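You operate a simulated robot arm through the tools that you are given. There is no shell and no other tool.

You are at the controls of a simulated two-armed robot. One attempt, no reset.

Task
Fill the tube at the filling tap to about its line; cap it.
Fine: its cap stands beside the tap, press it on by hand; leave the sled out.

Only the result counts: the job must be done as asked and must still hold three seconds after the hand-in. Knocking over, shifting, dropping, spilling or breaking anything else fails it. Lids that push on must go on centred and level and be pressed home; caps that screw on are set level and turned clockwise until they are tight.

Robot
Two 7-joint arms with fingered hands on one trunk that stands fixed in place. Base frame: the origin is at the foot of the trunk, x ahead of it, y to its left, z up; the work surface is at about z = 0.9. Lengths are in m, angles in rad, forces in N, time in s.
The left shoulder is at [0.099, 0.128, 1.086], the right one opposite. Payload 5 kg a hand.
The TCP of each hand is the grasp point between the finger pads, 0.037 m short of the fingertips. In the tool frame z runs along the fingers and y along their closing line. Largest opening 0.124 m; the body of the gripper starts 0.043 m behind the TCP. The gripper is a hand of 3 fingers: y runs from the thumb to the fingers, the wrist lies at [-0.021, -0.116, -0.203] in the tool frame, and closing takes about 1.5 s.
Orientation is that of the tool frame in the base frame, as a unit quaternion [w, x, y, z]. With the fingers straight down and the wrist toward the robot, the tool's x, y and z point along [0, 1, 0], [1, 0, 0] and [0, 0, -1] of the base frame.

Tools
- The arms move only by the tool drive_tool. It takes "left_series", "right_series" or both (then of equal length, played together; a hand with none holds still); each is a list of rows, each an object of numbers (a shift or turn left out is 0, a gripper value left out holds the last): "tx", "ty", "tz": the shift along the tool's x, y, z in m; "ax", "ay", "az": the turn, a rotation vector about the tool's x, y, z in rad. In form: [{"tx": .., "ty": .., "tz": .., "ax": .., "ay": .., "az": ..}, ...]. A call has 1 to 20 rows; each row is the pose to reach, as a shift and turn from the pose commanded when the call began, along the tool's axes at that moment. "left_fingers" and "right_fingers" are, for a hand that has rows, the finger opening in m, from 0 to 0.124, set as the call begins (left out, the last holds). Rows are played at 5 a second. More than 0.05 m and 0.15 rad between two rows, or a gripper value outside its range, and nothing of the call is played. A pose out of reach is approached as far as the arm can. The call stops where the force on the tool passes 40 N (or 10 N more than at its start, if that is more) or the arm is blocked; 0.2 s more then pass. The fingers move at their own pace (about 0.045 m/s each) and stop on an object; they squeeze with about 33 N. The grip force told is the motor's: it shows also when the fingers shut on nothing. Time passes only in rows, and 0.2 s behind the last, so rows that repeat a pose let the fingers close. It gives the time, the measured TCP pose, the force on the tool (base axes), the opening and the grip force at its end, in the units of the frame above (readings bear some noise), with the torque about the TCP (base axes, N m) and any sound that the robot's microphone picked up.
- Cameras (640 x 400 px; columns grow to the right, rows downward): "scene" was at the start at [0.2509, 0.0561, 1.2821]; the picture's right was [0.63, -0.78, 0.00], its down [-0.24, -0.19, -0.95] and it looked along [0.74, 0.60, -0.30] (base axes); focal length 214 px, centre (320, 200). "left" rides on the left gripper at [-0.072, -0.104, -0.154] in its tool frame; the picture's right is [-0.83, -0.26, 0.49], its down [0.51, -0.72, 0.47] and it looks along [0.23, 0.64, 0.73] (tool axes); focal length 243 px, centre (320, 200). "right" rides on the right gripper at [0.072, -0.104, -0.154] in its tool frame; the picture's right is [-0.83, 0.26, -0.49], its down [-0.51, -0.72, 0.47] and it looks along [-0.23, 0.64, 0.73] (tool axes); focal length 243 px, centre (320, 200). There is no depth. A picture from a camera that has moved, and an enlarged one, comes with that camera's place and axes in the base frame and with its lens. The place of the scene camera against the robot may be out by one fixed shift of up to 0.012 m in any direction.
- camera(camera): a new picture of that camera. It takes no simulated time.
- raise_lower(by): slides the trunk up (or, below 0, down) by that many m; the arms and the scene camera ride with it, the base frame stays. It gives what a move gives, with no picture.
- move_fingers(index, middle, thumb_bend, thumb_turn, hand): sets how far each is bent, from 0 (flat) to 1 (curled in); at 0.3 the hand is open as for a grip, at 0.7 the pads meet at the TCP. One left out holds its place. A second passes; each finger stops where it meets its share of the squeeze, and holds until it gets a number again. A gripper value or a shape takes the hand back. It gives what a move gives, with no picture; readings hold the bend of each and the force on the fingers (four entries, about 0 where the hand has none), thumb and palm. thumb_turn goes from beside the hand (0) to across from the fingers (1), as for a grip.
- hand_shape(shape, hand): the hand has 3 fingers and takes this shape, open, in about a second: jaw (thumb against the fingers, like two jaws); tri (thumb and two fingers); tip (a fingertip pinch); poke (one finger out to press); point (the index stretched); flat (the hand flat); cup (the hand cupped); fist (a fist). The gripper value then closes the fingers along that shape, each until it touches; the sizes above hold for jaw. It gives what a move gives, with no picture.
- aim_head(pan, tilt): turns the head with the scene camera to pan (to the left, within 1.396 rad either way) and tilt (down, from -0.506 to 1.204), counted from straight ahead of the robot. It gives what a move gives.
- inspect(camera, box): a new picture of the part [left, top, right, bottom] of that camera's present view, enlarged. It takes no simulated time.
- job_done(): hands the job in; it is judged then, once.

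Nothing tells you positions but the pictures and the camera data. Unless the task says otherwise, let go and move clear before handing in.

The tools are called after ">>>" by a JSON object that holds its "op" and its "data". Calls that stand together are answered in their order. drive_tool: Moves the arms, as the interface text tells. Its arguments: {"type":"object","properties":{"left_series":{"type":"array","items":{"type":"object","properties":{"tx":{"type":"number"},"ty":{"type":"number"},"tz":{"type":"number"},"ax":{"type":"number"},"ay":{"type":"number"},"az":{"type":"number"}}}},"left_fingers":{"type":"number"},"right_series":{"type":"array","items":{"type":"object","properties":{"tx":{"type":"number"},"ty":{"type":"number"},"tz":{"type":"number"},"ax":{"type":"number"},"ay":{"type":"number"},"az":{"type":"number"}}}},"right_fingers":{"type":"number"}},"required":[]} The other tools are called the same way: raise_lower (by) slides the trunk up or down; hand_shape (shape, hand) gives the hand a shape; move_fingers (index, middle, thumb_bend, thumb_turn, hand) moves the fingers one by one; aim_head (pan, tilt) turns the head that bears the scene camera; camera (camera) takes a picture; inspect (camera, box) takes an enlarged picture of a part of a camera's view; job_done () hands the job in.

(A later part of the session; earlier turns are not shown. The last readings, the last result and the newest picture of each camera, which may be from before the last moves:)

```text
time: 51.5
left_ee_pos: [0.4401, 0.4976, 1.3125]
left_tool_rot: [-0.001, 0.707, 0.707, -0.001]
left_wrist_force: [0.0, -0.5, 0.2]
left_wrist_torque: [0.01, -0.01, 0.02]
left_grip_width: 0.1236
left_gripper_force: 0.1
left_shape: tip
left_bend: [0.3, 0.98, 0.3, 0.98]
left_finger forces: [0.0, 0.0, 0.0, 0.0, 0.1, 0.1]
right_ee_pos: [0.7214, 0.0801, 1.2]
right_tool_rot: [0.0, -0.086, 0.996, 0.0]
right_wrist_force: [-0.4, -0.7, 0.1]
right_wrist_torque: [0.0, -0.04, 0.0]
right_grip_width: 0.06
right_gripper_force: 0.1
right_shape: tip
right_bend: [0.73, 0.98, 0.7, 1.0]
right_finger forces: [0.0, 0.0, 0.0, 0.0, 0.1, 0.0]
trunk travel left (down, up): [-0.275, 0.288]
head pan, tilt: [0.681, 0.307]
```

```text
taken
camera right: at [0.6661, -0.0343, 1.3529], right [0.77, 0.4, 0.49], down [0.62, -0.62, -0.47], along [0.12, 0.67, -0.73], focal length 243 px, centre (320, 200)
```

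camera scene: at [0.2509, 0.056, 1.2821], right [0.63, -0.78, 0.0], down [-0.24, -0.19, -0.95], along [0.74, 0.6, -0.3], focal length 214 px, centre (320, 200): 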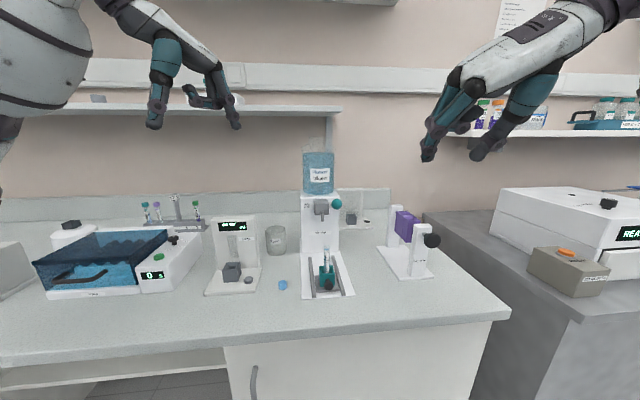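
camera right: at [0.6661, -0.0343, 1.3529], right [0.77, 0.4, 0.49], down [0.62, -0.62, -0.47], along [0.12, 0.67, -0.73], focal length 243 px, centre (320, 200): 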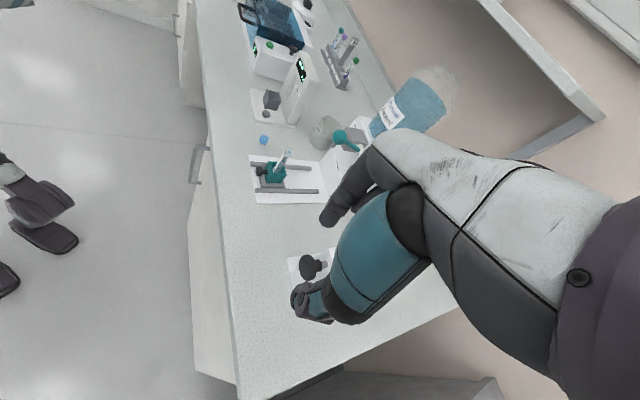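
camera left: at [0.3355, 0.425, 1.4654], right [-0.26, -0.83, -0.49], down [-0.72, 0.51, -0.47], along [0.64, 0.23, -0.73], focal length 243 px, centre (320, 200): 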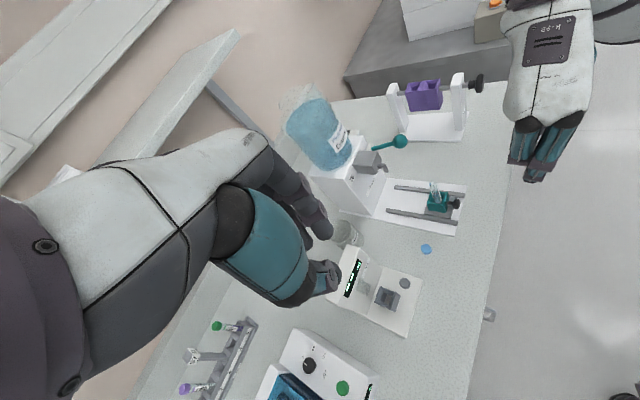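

This gives a good second view of the cap and tube from the right. I zoom in to measure both.

>>> {"op": "inspect", "data": {"camera": "right", "box": [250, 120, 330, 210]}}

>>> {"op": "inspect", "data": {"camera": "right", "box": [265, 140, 297, 190]}}

>>> {"op": "inspect", "data": {"camera": "right", "box": [252, 130, 276, 150]}}

>>> {"op": "inspect", "data": {"camera": "left", "box": [410, 235, 440, 260]}}

>>> {"op": "inspect", "data": {"camera": "left", "box": [420, 175, 470, 220]}}

```text
4.44 times, centred on (290, 165) of right
camera zoom: at [0.6661, -0.0343, 1.3529], right [0.77, 0.4, 0.49], down [0.62, -0.62, -0.47], along [0.12, 0.67, -0.73], focal length 1078 px, centre (453, 356)
```

zoom: 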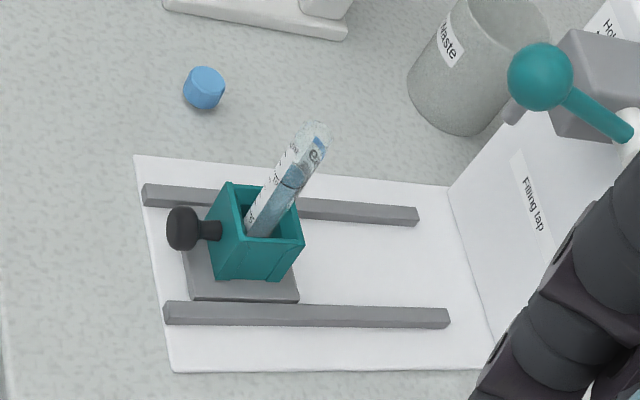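

```text
8.00 times, centred on (281, 165) of right
camera zoom: at [0.6661, -0.0343, 1.3529], right [0.77, 0.4, 0.49], down [0.62, -0.62, -0.47], along [0.12, 0.67, -0.73], focal length 1941 px, centre (632, 480)
```

zoom: 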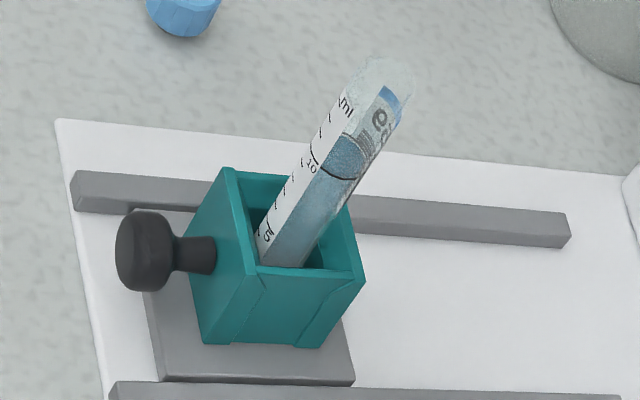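

```text
16.00 times, centred on (264, 140) of right
camera zoom: at [0.6661, -0.0343, 1.3529], right [0.77, 0.4, 0.49], down [0.62, -0.62, -0.47], along [0.12, 0.67, -0.73], focal length 3882 px, centre (1216, 1160)
```

zoom: 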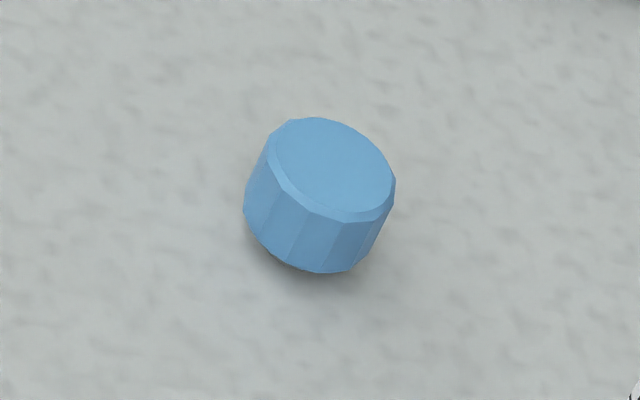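

```text
16.00 times, centred on (425, 248) of left
camera zoom: at [0.3359, 0.4235, 1.4657], right [-0.26, -0.83, -0.49], down [-0.72, 0.51, -0.47], along [0.64, 0.23, -0.73], focal length 3882 px, centre (-1360, -560)
```

zoom: 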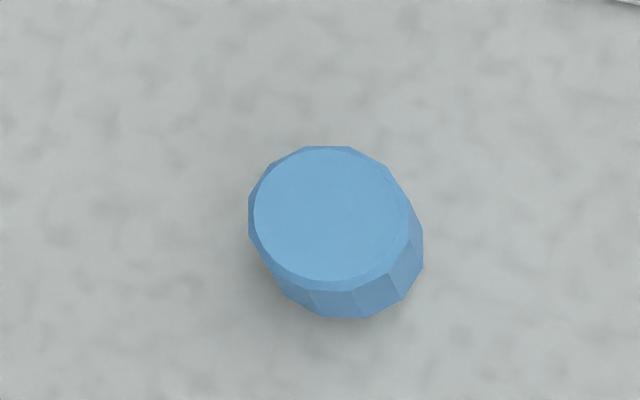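

```text
8.89 times, centred on (445, 198) of left
camera zoom: at [0.3359, 0.4235, 1.4657], right [-0.26, -0.83, -0.49], down [-0.72, 0.51, -0.47], along [0.64, 0.23, -0.73], focal length 2157 px, centre (-791, 222)
```

zoom: 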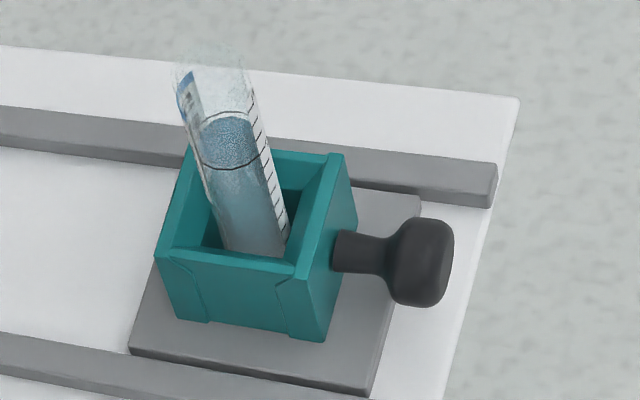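

The cap is about 22 mm across and stands near (0.535, 0.408), with its top at about z 0.92. I bring the left hand over, turned toward it, with the pinch partly open.

>>> {"op": "drive_tool", "data": {"left_series": [{"tx": -0.0163, "ty": 0.005, "tz": 0.027, "az": 0.131}, {"tx": -0.0325, "ty": 0.01, "tz": 0.054, "az": 0.262}, {"tx": -0.0488, "ty": 0.015, "tz": 0.0815, "az": 0.393}, {"tx": -0.065, "ty": 0.02, "tz": 0.109, "az": 0.524}, {"tx": -0.0813, "ty": 0.025, "tz": 0.136, "az": 0.655}, {"tx": -0.0975, "ty": 0.03, "tz": 0.163, "az": 0.7854}], "left_fingers": 0.05}}

>>> {"op": "drive_tool", "data": {"left_series": [{"ay": 0.11}, {"ay": 0.22}, {"ay": 0.33}, {"ay": 0.436}]}}

>>> {"op": "camera", "data": {"camera": "scene"}}

>>> {"op": "camera", "data": {"camera": "left"}}

>>> {"op": "inspect", "data": {"camera": "right", "box": [210, 80, 350, 210]}}

```text
time: 52.9
left_ee_pos: [0.4715, 0.4005, 1.1491]
left_tool_rot: [0.0, 0.924, 0.382, 0.0]
left_wrist_force: [-0.2, -0.2, -0.6]
left_wrist_torque: [-0.06, -0.02, 0.0]
left_grip_width: 0.0506
left_gripper_force: 0.0
left_shape: tip
left_bend: [0.73, 0.98, 0.72, 1.0]
left_finger forces: [0.1, 0.1, 0.0, 0.0, 0.0, 0.0]
right_ee_pos: [0.7204, 0.0808, 1.2007]
right_tool_rot: [0.001, -0.086, 0.996, -0.002]
right_wrist_force: [-0.2, 0.2, 0.3]
right_wrist_torque: [-0.01, 0.02, 0.02]
right_grip_width: 0.0597
right_gripper_force: 0.1
right_shape: tip
right_bend: [0.73, 0.98, 0.7, 1.0]
right_finger forces: [0.0, 0.1, 0.0, 0.1, 0.1, 0.0]
trunk travel left (down, up): [-0.275, 0.288]
head pan, tilt: [0.681, 0.307]
```

```text
time: 53.9
left_ee_pos: [0.4694, 0.3987, 1.15]
left_tool_rot: [-0.083, 0.902, 0.374, 0.2]
left_wrist_force: [-0.1, 0.7, -1.1]
left_wrist_torque: [-0.03, -0.03, -0.03]
left_grip_width: 0.0506
left_gripper_force: 0.1
left_shape: tip
left_bend: [0.73, 0.98, 0.72, 1.0]
left_finger forces: [0.1, 0.0, 0.0, 0.0, 0.0, 0.0]
right_ee_pos: [0.7213, 0.0786, 1.2006]
right_tool_rot: [0.0, -0.087, 0.996, 0.0]
right_wrist_force: [0.2, -0.4, 0.8]
right_wrist_torque: [0.02, 0.03, 0.01]
right_grip_width: 0.0599
right_gripper_force: 0.0
right_shape: tip
right_bend: [0.73, 0.98, 0.7, 1.0]
right_finger forces: [0.1, 0.0, 0.1, 0.0, 0.0, 0.0]
trunk travel left (down, up): [-0.275, 0.288]
head pan, tilt: [0.681, 0.307]
```

```text
taken
camera scene: at [0.2509, 0.056, 1.2821], right [0.63, -0.78, 0.0], down [-0.24, -0.19, -0.95], along [0.74, 0.6, -0.3], focal length 214 px, centre (320, 200)
```

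scene: 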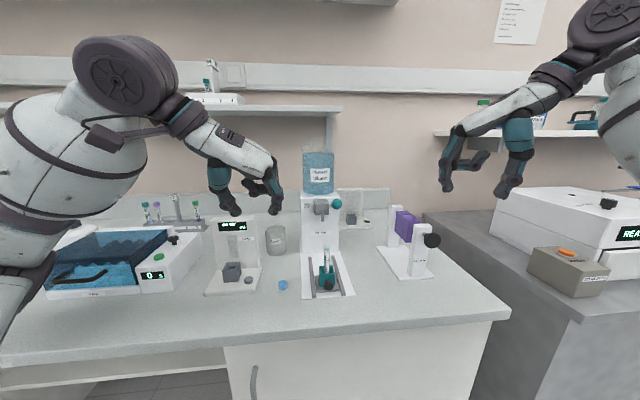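

```text
taken
camera left: at [0.3033, 0.3801, 1.2577], right [-0.57, -0.2, -0.8], down [-0.04, 0.98, -0.21], along [0.82, -0.09, -0.56], focal length 243 px, centre (320, 200)
```

left: 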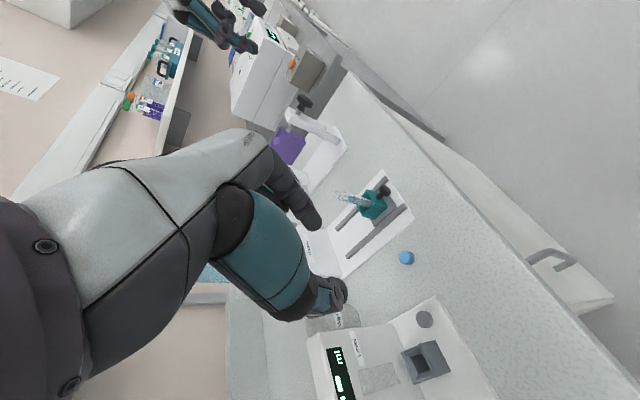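

```text
3.08 times, centred on (280, 145) of right
camera zoom: at [0.6655, -0.0341, 1.3534], right [0.77, 0.4, 0.49], down [0.62, -0.62, -0.47], along [0.12, 0.67, -0.73], focal length 746 px, centre (443, 369)
```

zoom: 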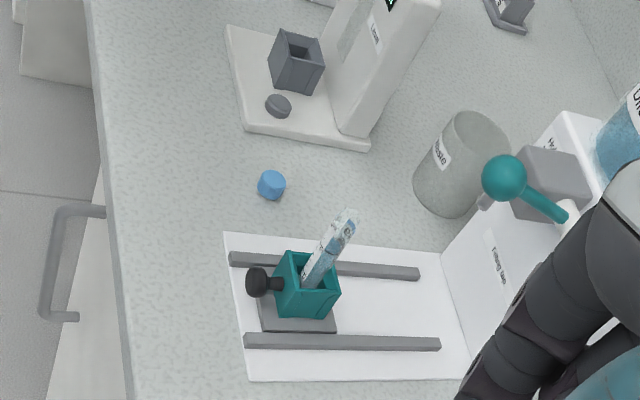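

A third sighting agrees on the cap being at about (0.535, 0.4075). I bring the open pinch down to about 6 cm short of it along the finger line.

>>> {"op": "drive_tool", "data": {"left_series": [{"tx": -0.0109, "ty": 0.0081, "tz": 0.0297}, {"tx": -0.0218, "ty": 0.0163, "tz": 0.0595}, {"tx": -0.0326, "ty": 0.0244, "tz": 0.0892}, {"tx": -0.0435, "ty": 0.0326, "tz": 0.119}, {"tx": -0.0544, "ty": 0.0407, "tz": 0.1487}]}}

>>> {"op": "inspect", "data": {"camera": "scene", "box": [230, 210, 350, 310]}}

>>> {"op": "camera", "data": {"camera": "left"}}

>>> {"op": "inspect", "data": {"camera": "right", "box": [210, 80, 350, 210]}}

```text
time: 55.3
left_ee_pos: [0.5072, 0.3748, 1.0217]
left_tool_rot: [-0.137, 0.894, 0.359, 0.231]
left_wrist_force: [-1.2, 1.2, 0.4]
left_wrist_torque: [-0.06, -0.18, -0.09]
left_grip_width: 0.0504
left_gripper_force: 0.0
left_shape: tip
left_bend: [0.73, 0.98, 0.72, 1.0]
left_finger forces: [0.1, 0.0, 0.0, 0.0, 0.0, 0.1]
right_ee_pos: [0.7177, 0.0624, 1.2009]
right_tool_rot: [0.003, -0.088, 0.996, 0.008]
right_wrist_force: [-3.1, 0.5, 2.6]
right_wrist_torque: [-0.08, -0.25, -0.04]
right_grip_width: 0.0599
right_gripper_force: 0.0
right_shape: tip
right_bend: [0.73, 0.98, 0.7, 1.0]
right_finger forces: [0.0, 0.1, 0.0, 0.0, 0.1, 0.1]
trunk travel left (down, up): [-0.275, 0.288]
head pan, tilt: [0.681, 0.307]
stopped in row 5 (left hand): the arm was blocked; the commanded pose is now the measured one
```

```text
4.00 times, centred on (290, 260) of scene
camera zoom: at [0.2491, 0.0373, 1.2819], right [0.63, -0.78, -0.01], down [-0.23, -0.18, -0.96], along [0.74, 0.6, -0.29], focal length 858 px, centre (440, -40)
```

zoom: 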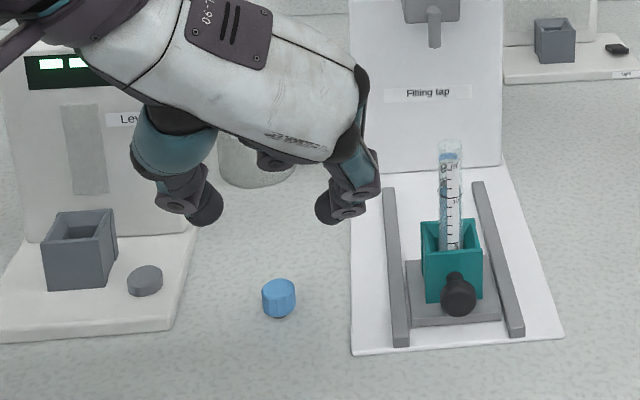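

```text
taken
camera left: at [0.3396, 0.3412, 1.1238], right [-0.56, -0.09, -0.83], down [-0.04, 1.0, -0.09], along [0.83, -0.02, -0.56], focal length 243 px, centre (320, 200)
```

left: 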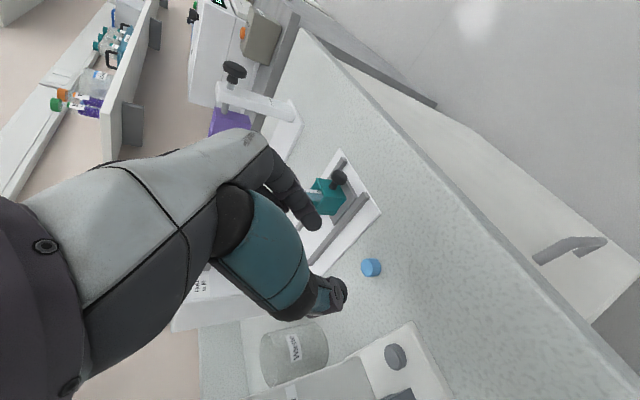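

```text
3.08 times, centred on (280, 145) of right
camera zoom: at [0.6624, -0.0533, 1.3534], right [0.77, 0.4, 0.5], down [0.63, -0.61, -0.48], along [0.12, 0.68, -0.72], focal length 746 px, centre (443, 369)
```

zoom: 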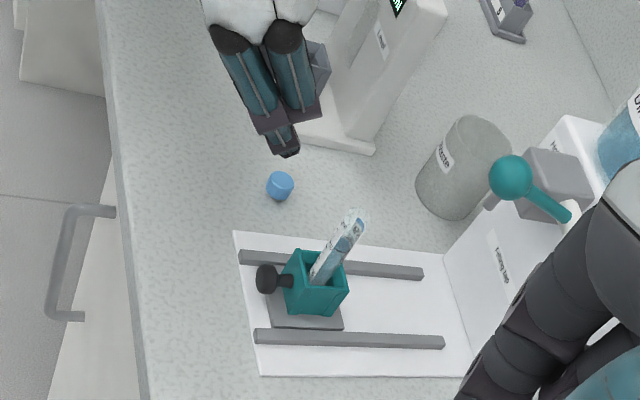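

The arm was blocked somewhere other than the hand, and the trunk swayed a little. I look at the whole scene before anything else.

>>> {"op": "camera", "data": {"camera": "scene"}}

>>> {"op": "camera", "data": {"camera": "right"}}

```text
taken
camera scene: at [0.2491, 0.0373, 1.2819], right [0.63, -0.78, -0.01], down [-0.23, -0.18, -0.96], along [0.74, 0.6, -0.29], focal length 214 px, centre (320, 200)
```

scene: 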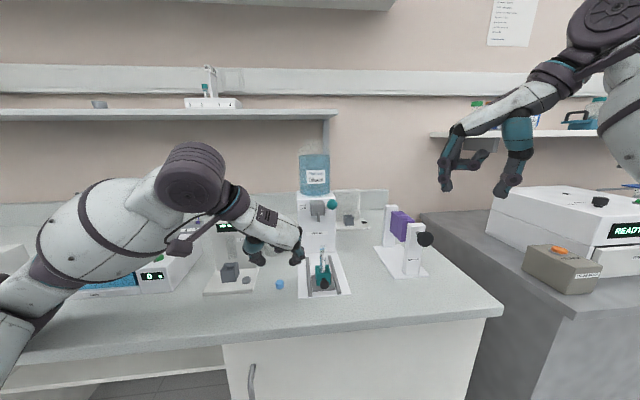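

```text
taken
camera right: at [0.6624, -0.0533, 1.3534], right [0.77, 0.4, 0.5], down [0.63, -0.61, -0.48], along [0.12, 0.68, -0.72], focal length 243 px, centre (320, 200)
```

right: 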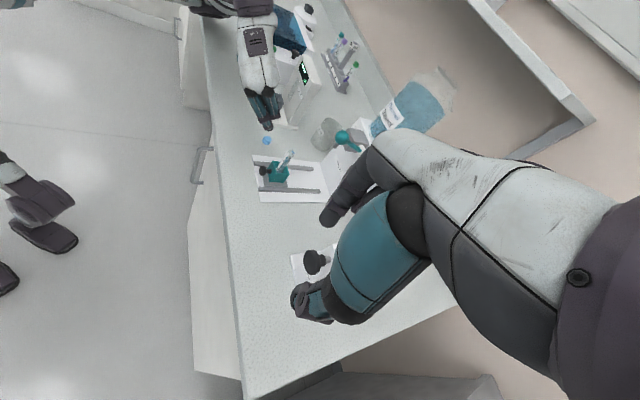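

The left forearm reached low over the left side of the bench near the water bath, so that turn of the wrist is a bad choice. I back straight out the way I came and check the bath.

>>> {"op": "drive_tool", "data": {"left_series": [{"tx": 0.009, "ty": -0.006, "tz": -0.025}, {"tx": 0.018, "ty": -0.0125, "tz": -0.05}, {"tx": 0.027, "ty": -0.019, "tz": -0.075}, {"tx": 0.036, "ty": -0.025, "tz": -0.1}, {"tx": 0.045, "ty": -0.031, "tz": -0.125}]}}

>>> {"op": "camera", "data": {"camera": "scene"}}

>>> {"op": "camera", "data": {"camera": "right"}}

>>> {"op": "inspect", "data": {"camera": "scene", "box": [0, 190, 220, 310]}}

```text
time: 56.5
left_ee_pos: [0.4757, 0.3859, 1.1455]
left_tool_rot: [-0.126, 0.896, 0.363, 0.224]
left_wrist_force: [-0.6, -0.6, 0.4]
left_wrist_torque: [0.01, -0.04, -0.01]
left_grip_width: 0.0503
left_gripper_force: 0.0
left_shape: tip
left_bend: [0.73, 0.98, 0.72, 1.0]
left_finger forces: [0.1, 0.0, 0.0, 0.0, 0.0, 0.1]
right_ee_pos: [0.7203, 0.078, 1.2012]
right_tool_rot: [0.001, -0.087, 0.996, 0.002]
right_wrist_force: [0.0, 0.1, -0.3]
right_wrist_torque: [0.02, 0.0, -0.03]
right_grip_width: 0.0598
right_gripper_force: 0.0
right_shape: tip
right_bend: [0.73, 0.98, 0.7, 1.0]
right_finger forces: [0.0, 0.0, 0.0, 0.0, 0.0, 0.1]
trunk travel left (down, up): [-0.275, 0.288]
head pan, tilt: [0.681, 0.307]
```

```text
taken
camera scene: at [0.2499, 0.0545, 1.2824], right [0.63, -0.78, 0.0], down [-0.23, -0.19, -0.95], along [0.74, 0.6, -0.3], focal length 214 px, centre (320, 200)
```

scene: 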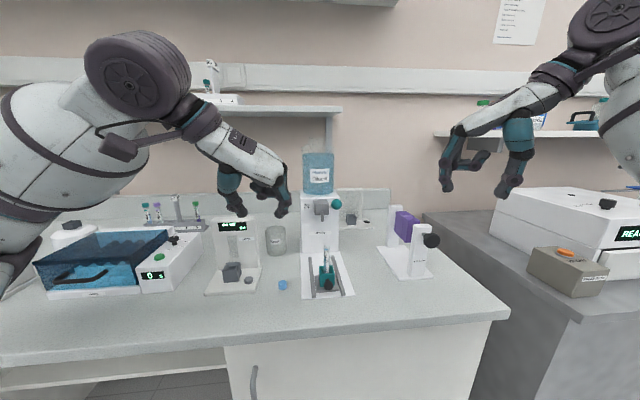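

```text
taken
camera right: at [0.6645, -0.036, 1.354], right [0.77, 0.4, 0.49], down [0.62, -0.62, -0.47], along [0.12, 0.67, -0.73], focal length 243 px, centre (320, 200)
```

right: 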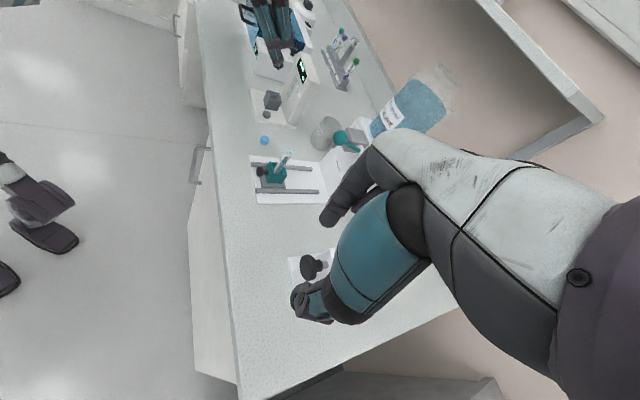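

```text
2.91 times, centred on (110, 250) of scene
camera zoom: at [0.2499, 0.0545, 1.2824], right [0.63, -0.78, 0.0], down [-0.23, -0.19, -0.95], along [0.74, 0.6, -0.3], focal length 624 px, centre (931, 54)
```

zoom: 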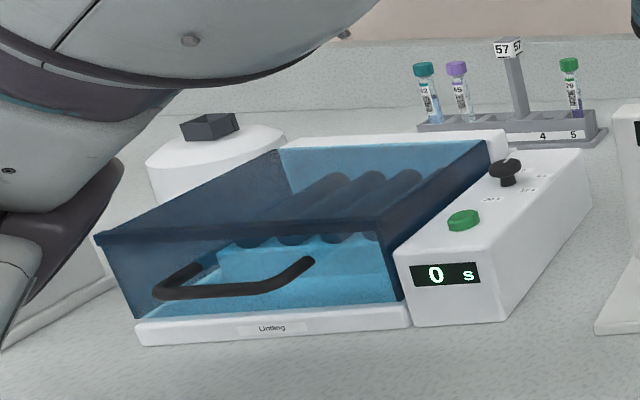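

Nothing has moved: the bath and the rest match the first picture. The right arm reaches this area comfortably, so it will do the capping, and I send the left hand back to its starting viewpoint.

>>> {"op": "drive_tool", "data": {"left_series": [{"tx": 0.0179, "ty": -0.0163, "tz": -0.0162, "ax": 0.0205, "ay": -0.0733, "az": -0.1117}, {"tx": 0.0359, "ty": -0.0326, "tz": -0.0323, "ax": 0.0411, "ay": -0.1467, "az": -0.2234}, {"tx": 0.0538, "ty": -0.0489, "tz": -0.0485, "ax": 0.0616, "ay": -0.22, "az": -0.3351}, {"tx": 0.0718, "ty": -0.0653, "tz": -0.0646, "ax": 0.0821, "ay": -0.2933, "az": -0.4467}, {"tx": 0.0897, "ty": -0.0816, "tz": -0.0808, "ax": 0.1026, "ay": -0.3666, "az": -0.5584}, {"tx": 0.1077, "ty": -0.0979, "tz": -0.0969, "ax": 0.1232, "ay": -0.44, "az": -0.6701}, {"tx": 0.1256, "ty": -0.1142, "tz": -0.1131, "ax": 0.1437, "ay": -0.5133, "az": -0.7818}]}}

>>> {"op": "camera", "data": {"camera": "scene"}}

>>> {"op": "camera", "data": {"camera": "left"}}

```text
time: 58.1
left_ee_pos: [0.4404, 0.4995, 1.3101]
left_tool_rot: [0.001, 0.707, 0.707, -0.002]
left_wrist_force: [-1.0, -0.3, 0.5]
left_wrist_torque: [-0.01, -0.01, 0.0]
left_grip_width: 0.0504
left_gripper_force: 0.1
left_shape: tip
left_bend: [0.73, 0.98, 0.72, 1.0]
left_finger forces: [0.0, 0.0, 0.0, 0.1, 0.0, 0.0]
right_ee_pos: [0.7198, 0.0791, 1.2009]
right_tool_rot: [-0.001, -0.086, 0.996, 0.0]
right_wrist_force: [-0.4, -0.2, 0.2]
right_wrist_torque: [-0.01, 0.0, 0.02]
right_grip_width: 0.0597
right_gripper_force: 0.0
right_shape: tip
right_bend: [0.73, 0.98, 0.7, 1.0]
right_finger forces: [0.1, 0.0, 0.1, 0.1, 0.1, 0.1]
trunk travel left (down, up): [-0.275, 0.288]
head pan, tilt: [0.681, 0.307]
```

```text
taken
camera scene: at [0.2503, 0.0559, 1.2822], right [0.63, -0.78, 0.0], down [-0.23, -0.19, -0.95], along [0.74, 0.6, -0.3], focal length 214 px, centre (320, 200)
```

scene: 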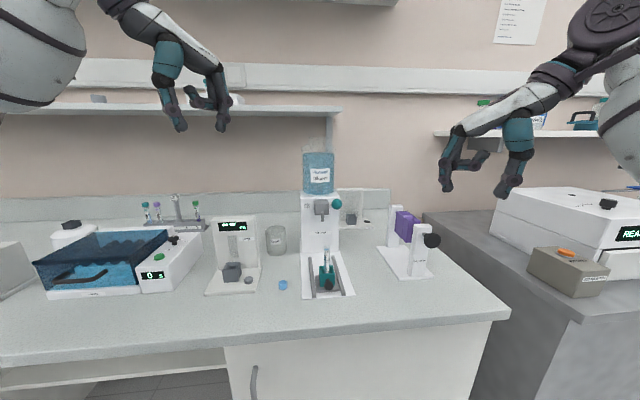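

```text
taken
camera left: at [0.3378, 0.4266, 1.4651], right [-0.26, -0.83, -0.49], down [-0.72, 0.51, -0.47], along [0.64, 0.23, -0.73], focal length 243 px, centre (320, 200)
```

left: 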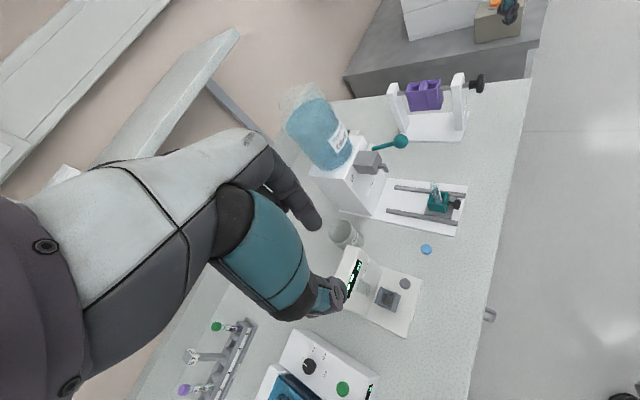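

Everything is in its place. I bring the right hand round with the same turn and tilt I used on the knob, toward the cap.

>>> {"op": "drive_tool", "data": {"right_series": [{"tx": 0.0245, "ty": 0.0196, "tz": 0.00375, "az": -0.0763}, {"tx": 0.049, "ty": 0.0392, "tz": 0.0075, "az": -0.1525}, {"tx": 0.0735, "ty": 0.0588, "tz": 0.01125, "az": -0.2288}, {"tx": 0.098, "ty": 0.0784, "tz": 0.015, "az": -0.305}, {"tx": 0.1225, "ty": 0.098, "tz": 0.01875, "az": -0.3813}, {"tx": 0.147, "ty": 0.1176, "tz": 0.0225, "az": -0.4575}, {"tx": 0.1715, "ty": 0.1372, "tz": 0.02625, "az": -0.5338}, {"tx": 0.196, "ty": 0.1568, "tz": 0.03, "az": -0.6135}], "right_fingers": 0.05}}

>>> {"op": "drive_tool", "data": {"right_series": [{"tx": -0.0187, "ty": 0.0203, "tz": 0.0258, "ay": -0.0873}, {"tx": -0.0373, "ty": 0.0407, "tz": 0.0516, "ay": -0.1745}, {"tx": -0.056, "ty": 0.061, "tz": 0.0775, "ay": -0.2618}, {"tx": -0.0746, "ty": 0.0813, "tz": 0.1033, "ay": -0.3491}, {"tx": -0.0933, "ty": 0.1017, "tz": 0.1291, "ay": -0.4363}, {"tx": -0.1119, "ty": 0.122, "tz": 0.1549, "ay": -0.5236}]}}

>>> {"op": "camera", "data": {"camera": "scene"}}

>>> {"op": "inspect", "data": {"camera": "scene", "box": [230, 210, 350, 310]}}

>>> {"op": "inspect", "data": {"camera": "left", "box": [370, 170, 510, 300]}}

>>> {"op": "camera", "data": {"camera": "right"}}

```text
time: 59.9
left_ee_pos: [0.4428, 0.5009, 1.311]
left_tool_rot: [0.0, 0.708, 0.706, -0.002]
left_wrist_force: [-0.9, 0.8, 0.2]
left_wrist_torque: [-0.04, -0.01, 0.02]
left_grip_width: 0.0502
left_gripper_force: 0.0
left_shape: tip
left_bend: [0.73, 0.98, 0.72, 1.0]
left_finger forces: [0.0, 0.1, 0.0, 0.1, 0.0, 0.0]
right_ee_pos: [0.5008, 0.2027, 1.1694]
right_tool_rot: [-0.001, -0.383, 0.924, 0.0]
right_wrist_force: [0.7, 0.2, 0.9]
right_wrist_torque: [-0.02, -0.01, 0.0]
right_grip_width: 0.0503
right_gripper_force: 0.1
right_shape: tip
right_bend: [0.73, 0.98, 0.72, 1.0]
right_finger forces: [0.0, 0.0, 0.1, 0.0, 0.0, 0.1]
trunk travel left (down, up): [-0.275, 0.288]
head pan, tilt: [0.681, 0.307]
```

```text
time: 61.3
left_ee_pos: [0.4423, 0.4994, 1.3096]
left_tool_rot: [0.0, 0.708, 0.706, -0.001]
left_wrist_force: [0.2, -0.2, -0.1]
left_wrist_torque: [0.01, -0.01, 0.0]
left_grip_width: 0.0505
left_gripper_force: 0.1
left_shape: tip
left_bend: [0.73, 0.98, 0.72, 1.0]
left_finger forces: [0.0, 0.0, 0.0, 0.0, 0.0, 0.1]
right_ee_pos: [0.4941, 0.3687, 1.0143]
right_tool_rot: [0.24, -0.371, 0.892, 0.099]
right_wrist_force: [0.3, 0.5, 0.2]
right_wrist_torque: [0.02, -0.03, -0.01]
right_grip_width: 0.0505
right_gripper_force: 0.1
right_shape: tip
right_bend: [0.73, 0.98, 0.72, 1.0]
right_finger forces: [0.0, 0.0, 0.0, 0.0, 0.0, 0.0]
trunk travel left (down, up): [-0.275, 0.288]
head pan, tilt: [0.681, 0.307]
```

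```text
taken
camera scene: at [0.2512, 0.0567, 1.282], right [0.63, -0.78, 0.0], down [-0.24, -0.19, -0.95], along [0.74, 0.6, -0.3], focal length 214 px, centre (320, 200)
```

scene: 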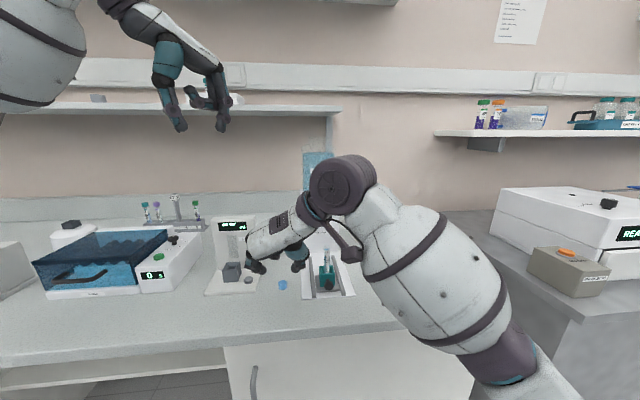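

```text
4.00 times, centred on (290, 260) of scene
camera zoom: at [0.2512, 0.0567, 1.282], right [0.63, -0.78, 0.0], down [-0.24, -0.19, -0.95], along [0.74, 0.6, -0.3], focal length 858 px, centre (440, -40)
```

zoom: 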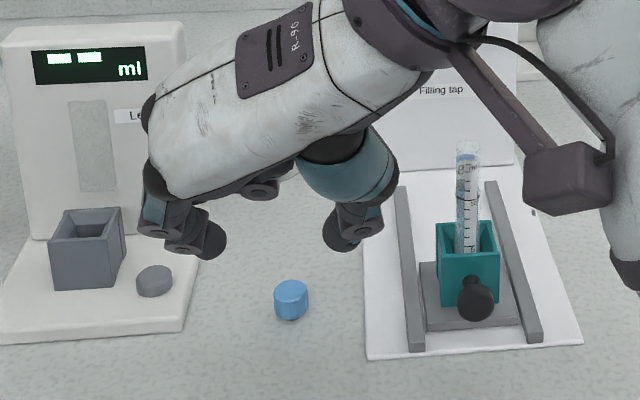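

```text
3.08 times, centred on (440, 235) of left
camera zoom: at [0.3388, 0.4272, 1.4641], right [-0.26, -0.83, -0.49], down [-0.72, 0.51, -0.47], along [0.64, 0.23, -0.73], focal length 746 px, centre (-49, 92)
```

zoom: 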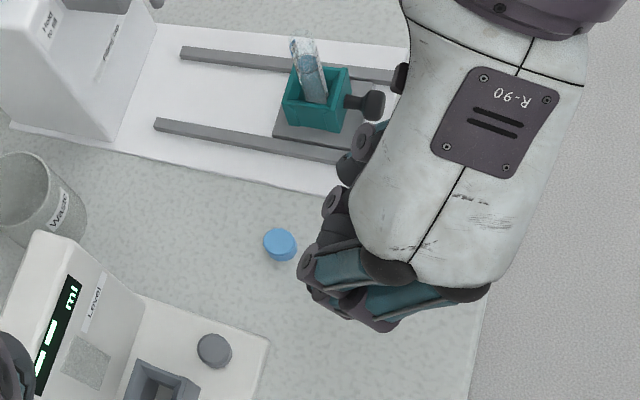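

```text
taken
camera right: at [0.4668, 0.1966, 1.111], right [0.15, 0.52, 0.84], down [0.99, -0.03, -0.15], along [-0.05, 0.85, -0.52], focal length 243 px, centre (320, 200)
```

right: 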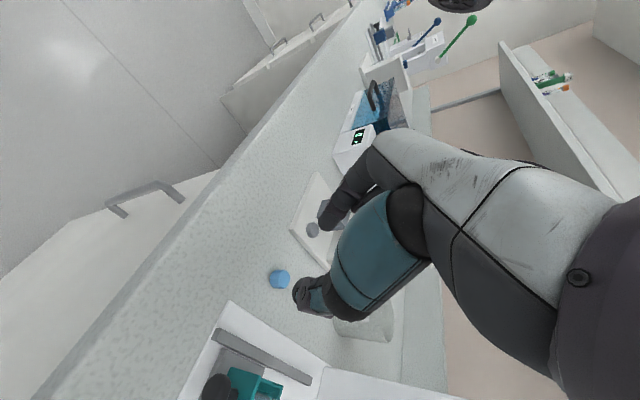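

All three cameras now agree on the cap at about (0.535, 0.409), and the finger line points right at it. I descend in two stages.

>>> {"op": "drive_tool", "data": {"right_series": [{"tz": 0.02}, {"tz": 0.04}, {"tz": 0.055}]}}

>>> {"op": "inspect", "data": {"camera": "scene", "box": [240, 230, 330, 310]}}

>>> {"op": "inspect", "data": {"camera": "right", "box": [230, 230, 370, 340]}}

>>> {"op": "inspect", "data": {"camera": "left", "box": [390, 200, 490, 300]}}

```text
time: 62.1
left_ee_pos: [0.4434, 0.4995, 1.3104]
left_tool_rot: [0.0, 0.708, 0.706, 0.0]
left_wrist_force: [0.5, 0.8, 0.2]
left_wrist_torque: [0.01, 0.0, 0.0]
left_grip_width: 0.0503
left_gripper_force: 0.0
left_shape: tip
left_bend: [0.73, 0.98, 0.72, 1.0]
left_finger forces: [0.1, 0.1, 0.0, 0.1, 0.1, 0.0]
right_ee_pos: [0.5112, 0.3864, 0.9693]
right_tool_rot: [0.239, -0.37, 0.892, 0.099]
right_wrist_force: [-0.1, 0.6, -1.0]
right_wrist_torque: [-0.02, -0.01, 0.01]
right_grip_width: 0.0506
right_gripper_force: 0.0
right_shape: tip
right_bend: [0.73, 0.98, 0.72, 1.0]
right_finger forces: [0.1, 0.0, 0.0, 0.0, 0.0, 0.0]
trunk travel left (down, up): [-0.275, 0.288]
head pan, tilt: [0.681, 0.307]
```

```text
5.00 times, centred on (285, 270) of scene
camera zoom: at [0.251, 0.0561, 1.2821], right [0.63, -0.78, 0.0], down [-0.24, -0.19, -0.95], along [0.74, 0.6, -0.3], focal length 1072 px, centre (495, -150)
```

zoom: 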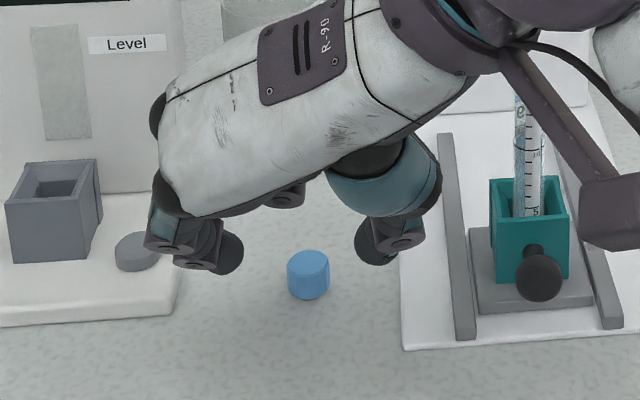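

```text
3.64 times, centred on (300, 285) of right
camera zoom: at [0.4854, 0.2144, 1.0647], right [0.15, 0.52, 0.84], down [0.99, -0.03, -0.15], along [-0.05, 0.85, -0.52], focal length 882 px, centre (393, -109)
```

zoom: 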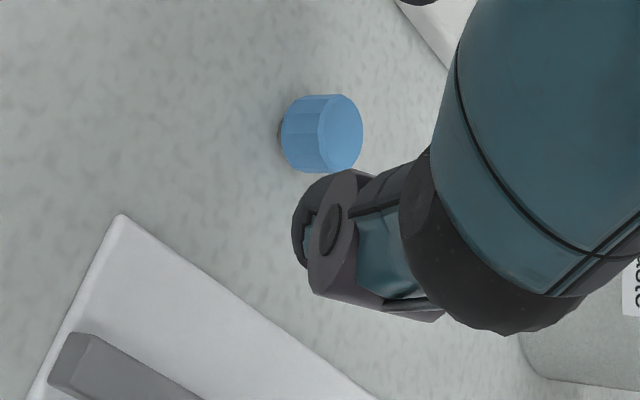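

```text
4.00 times, centred on (440, 250) of left
camera zoom: at [0.3385, 0.4266, 1.4644], right [-0.26, -0.83, -0.49], down [-0.72, 0.51, -0.47], along [0.64, 0.23, -0.73], focal length 970 px, centre (-160, 0)
```

zoom: 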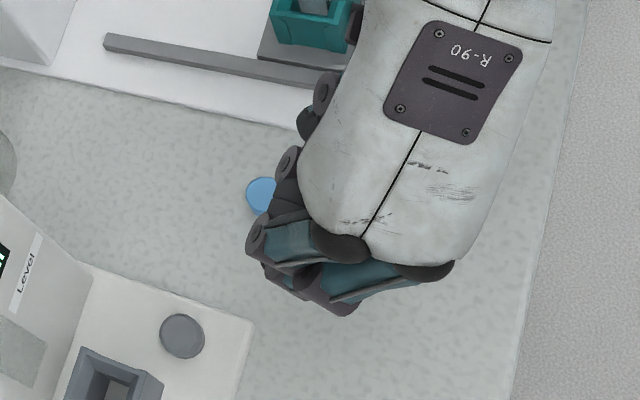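

The lateral alignment is good, and the right view suggests the cap is about 3 mm further in. I take that into account in the last 3.4 cm of descent.

>>> {"op": "drive_tool", "data": {"right_series": [{"tz": 0.012}, {"tz": 0.024}, {"tz": 0.034}]}}

>>> {"op": "inspect", "data": {"camera": "scene", "box": [240, 230, 330, 310]}}

>>> {"op": "inspect", "data": {"camera": "right", "box": [230, 180, 370, 290]}}

```text
time: 62.9
left_ee_pos: [0.4427, 0.4997, 1.3108]
left_tool_rot: [-0.001, 0.708, 0.707, -0.001]
left_wrist_force: [0.2, 0.7, 0.3]
left_wrist_torque: [-0.02, 0.02, 0.0]
left_grip_width: 0.0504
left_gripper_force: 0.2
left_shape: tip
left_bend: [0.73, 0.98, 0.72, 1.0]
left_finger forces: [0.0, 0.0, 0.1, 0.0, 0.0, 0.1]
right_ee_pos: [0.5241, 0.3966, 0.9394]
right_tool_rot: [0.239, -0.371, 0.892, 0.099]
right_wrist_force: [-0.3, -0.3, 0.1]
right_wrist_torque: [0.02, 0.02, 0.02]
right_grip_width: 0.0504
right_gripper_force: 0.1
right_shape: tip
right_bend: [0.73, 0.98, 0.72, 1.0]
right_finger forces: [0.0, 0.0, 0.0, 0.0, 0.0, 0.0]
trunk travel left (down, up): [-0.275, 0.288]
head pan, tilt: [0.681, 0.307]
```

```text
5.00 times, centred on (285, 270) of scene
camera zoom: at [0.2511, 0.0561, 1.282], right [0.63, -0.78, 0.0], down [-0.24, -0.19, -0.95], along [0.74, 0.6, -0.3], focal length 1072 px, centre (495, -150)
```

zoom: 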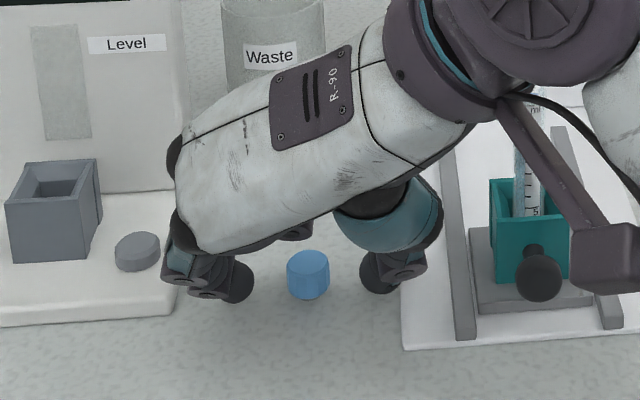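

```text
3.64 times, centred on (300, 235) of right
camera zoom: at [0.4976, 0.2252, 1.0349], right [0.15, 0.52, 0.84], down [0.99, -0.03, -0.15], along [-0.05, 0.85, -0.52], focal length 882 px, centre (393, 73)
```

zoom: 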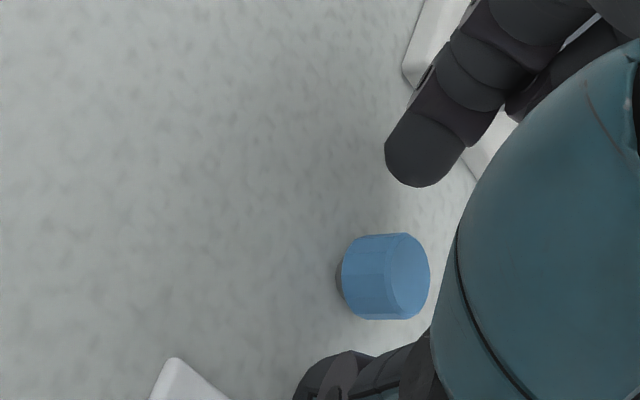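

The cap stands squarely between thumb and index with its lower part free. I close on it.

>>> {"op": "drive_tool", "data": {"right_series": [{"tz": 0}, {"tz": 0}, {"tz": 0}, {"tz": 0}, {"tz": 0}, {"tz": 0}, {"tz": 0}], "right_fingers": 0.0}}

>>> {"op": "inspect", "data": {"camera": "scene", "box": [240, 230, 330, 310]}}

>>> {"op": "inspect", "data": {"camera": "right", "box": [230, 180, 370, 290]}}

```text
time: 64.5
left_ee_pos: [0.4427, 0.4999, 1.3128]
left_tool_rot: [0.0, 0.708, 0.707, 0.0]
left_wrist_force: [0.6, -0.3, 0.0]
left_wrist_torque: [0.03, 0.0, 0.01]
left_grip_width: 0.0503
left_gripper_force: 0.1
left_shape: tip
left_bend: [0.73, 0.98, 0.72, 1.0]
left_finger forces: [0.1, 0.0, 0.1, 0.1, 0.1, 0.0]
right_ee_pos: [0.5242, 0.3961, 0.9388]
right_tool_rot: [0.239, -0.37, 0.892, 0.099]
right_wrist_force: [0.3, 0.0, 0.8]
right_wrist_torque: [-0.01, -0.01, -0.02]
right_grip_width: 0.0109
right_gripper_force: 33.5
right_shape: tip
right_bend: [0.71, 1.0, 0.73, 1.0]
right_finger forces: [25.0, 0.0, 0.0, 0.1, 28.2, 0.0]
trunk travel left (down, up): [-0.275, 0.288]
head pan, tilt: [0.681, 0.307]
```

```text
5.00 times, centred on (285, 270) of scene
camera zoom: at [0.2509, 0.0561, 1.2821], right [0.63, -0.78, 0.0], down [-0.24, -0.19, -0.95], along [0.74, 0.6, -0.3], focal length 1072 px, centre (495, -150)
```

zoom: 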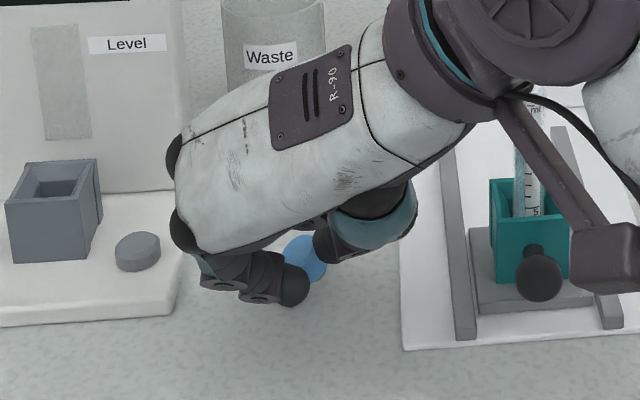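

```text
3.64 times, centred on (300, 235) of right
camera zoom: at [0.4973, 0.2252, 1.0352], right [0.15, 0.52, 0.84], down [0.99, -0.03, -0.15], along [-0.05, 0.85, -0.52], focal length 882 px, centre (393, 73)
```

zoom: 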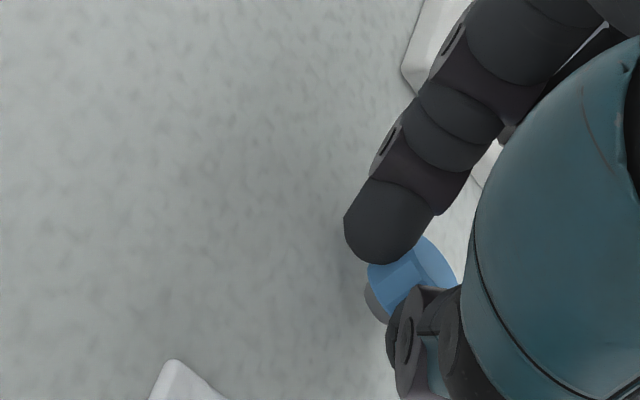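

The pinch looks off-centre: it read only 11 mm on a 22 mm cap, and the cap shifted inward. I check from the left before deciding.

>>> {"op": "inspect", "data": {"camera": "left", "box": [390, 210, 460, 280]}}

>>> {"op": "inspect", "data": {"camera": "right", "box": [270, 200, 340, 260]}}

>>> {"op": "inspect", "data": {"camera": "scene", "box": [265, 265, 310, 300]}}

```text
5.71 times, centred on (425, 245) of left
camera zoom: at [0.3384, 0.4265, 1.4645], right [-0.26, -0.83, -0.49], down [-0.72, 0.51, -0.47], along [0.64, 0.23, -0.73], focal length 1386 px, centre (-280, -57)
```

zoom: 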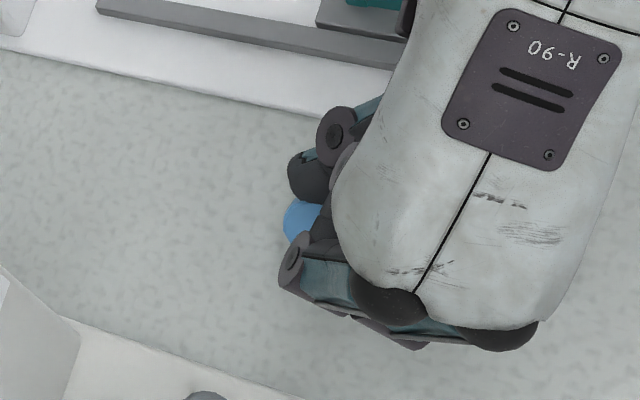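

```text
6.67 times, centred on (305, 230) of right
camera zoom: at [0.4973, 0.2252, 1.0352], right [0.15, 0.52, 0.84], down [0.99, -0.03, -0.15], along [-0.05, 0.85, -0.52], focal length 1618 px, centre (420, 0)
```

zoom: 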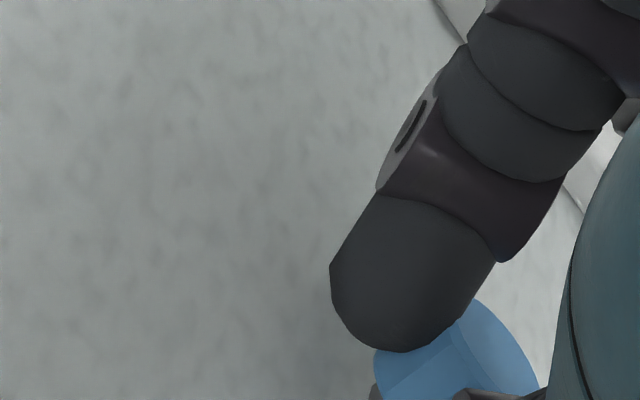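

```text
11.43 times, centred on (288, 282) of scene
camera zoom: at [0.2509, 0.0561, 1.2821], right [0.63, -0.78, 0.0], down [-0.24, -0.19, -0.95], along [0.74, 0.6, -0.3], focal length 2451 px, centre (691, -743)
```

zoom: 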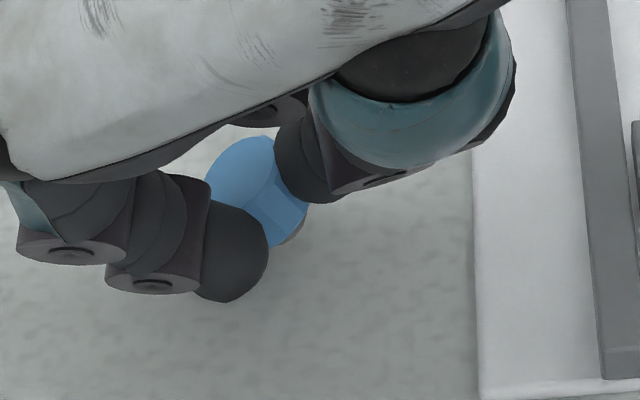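

The cap was tilted because in this shape index and thumb don't oppose exactly. I'll let it down gently and regrip with the jaw shape, thumb against two fingers.

>>> {"op": "drive_tool", "data": {"right_series": [{"tz": 0}, {"tz": 0}, {"tz": 0}], "right_fingers": 0.022}}

>>> {"op": "inspect", "data": {"camera": "scene", "box": [265, 265, 310, 300]}}

>>> {"op": "drive_tool", "data": {"right_series": [{"tz": 0}, {"tz": 0}, {"tz": 0}], "right_fingers": 0.05}}

>>> {"op": "inspect", "data": {"camera": "scene", "box": [265, 265, 310, 300]}}

>>> {"op": "inspect", "data": {"camera": "right", "box": [230, 180, 370, 290]}}

```text
time: 65.3
left_ee_pos: [0.4431, 0.4994, 1.3111]
left_tool_rot: [0.0, 0.708, 0.706, -0.001]
left_wrist_force: [-0.1, 0.2, -0.8]
left_wrist_torque: [0.0, 0.01, -0.03]
left_grip_width: 0.0506
left_gripper_force: 0.1
left_shape: tip
left_bend: [0.73, 0.98, 0.72, 1.0]
left_finger forces: [0.0, 0.0, 0.0, 0.1, 0.1, 0.1]
right_ee_pos: [0.5224, 0.3962, 0.9399]
right_tool_rot: [0.238, -0.371, 0.892, 0.099]
right_wrist_force: [-0.5, 0.6, 0.3]
right_wrist_torque: [0.07, -0.02, -0.02]
right_grip_width: 0.022
right_gripper_force: 0.1
right_shape: tip
right_bend: [0.72, 0.98, 0.74, 1.0]
right_finger forces: [0.1, 0.1, 0.0, 0.0, 0.0, 0.0]
trunk travel left (down, up): [-0.275, 0.288]
head pan, tilt: [0.681, 0.307]
```

```text
11.43 times, centred on (288, 282) of scene
camera zoom: at [0.2509, 0.0561, 1.2821], right [0.63, -0.78, 0.0], down [-0.24, -0.19, -0.95], along [0.74, 0.6, -0.3], focal length 2451 px, centre (691, -743)
```

zoom: 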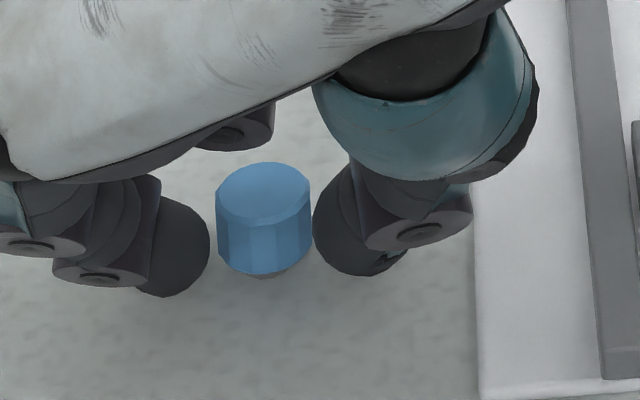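

```text
time: 66.1
left_ee_pos: [0.4423, 0.499, 1.3107]
left_tool_rot: [0.0, 0.708, 0.706, -0.001]
left_wrist_force: [-0.1, -0.6, -0.3]
left_wrist_torque: [-0.02, -0.03, -0.01]
left_grip_width: 0.0505
left_gripper_force: 0.0
left_shape: tip
left_bend: [0.73, 0.98, 0.72, 1.0]
left_finger forces: [0.0, 0.0, 0.0, 0.0, 0.0, 0.0]
right_ee_pos: [0.5243, 0.397, 0.9383]
right_tool_rot: [0.239, -0.37, 0.892, 0.099]
right_wrist_force: [-0.8, -0.8, 0.3]
right_wrist_torque: [0.0, 0.03, 0.0]
right_grip_width: 0.0495
right_gripper_force: 0.1
right_shape: tip
right_bend: [0.73, 0.98, 0.72, 1.0]
right_finger forces: [0.0, 0.1, 0.1, 0.0, 0.0, 0.0]
trunk travel left (down, up): [-0.275, 0.288]
head pan, tilt: [0.681, 0.307]
```

```text
11.43 times, centred on (288, 282) of scene
camera zoom: at [0.2509, 0.0561, 1.2821], right [0.63, -0.78, 0.0], down [-0.24, -0.19, -0.95], along [0.74, 0.6, -0.3], focal length 2451 px, centre (691, -743)
```

zoom: 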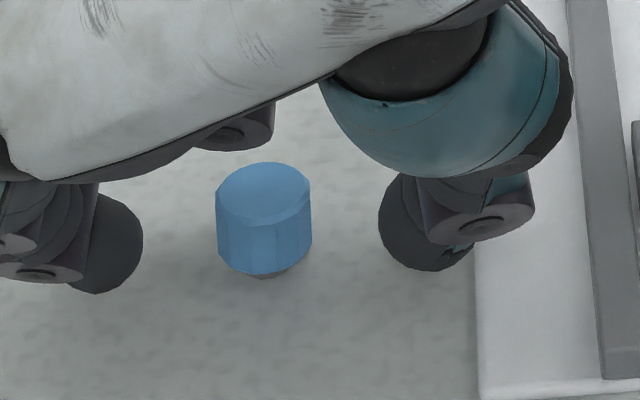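

```text
3.64 times, centred on (300, 235) of right
camera zoom: at [0.4973, 0.2252, 1.0352], right [0.15, 0.52, 0.84], down [0.99, -0.03, -0.15], along [-0.05, 0.85, -0.52], focal length 882 px, centre (393, 73)
```

zoom: 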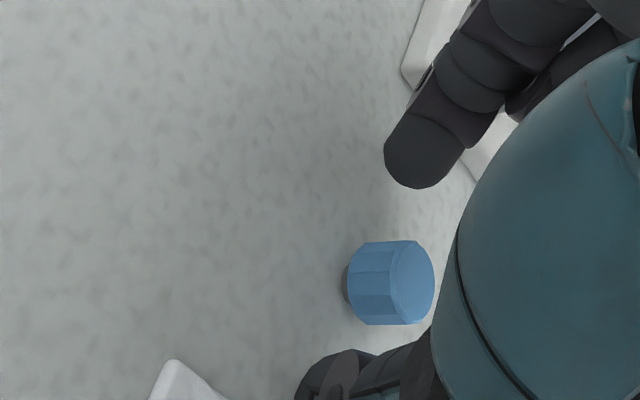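

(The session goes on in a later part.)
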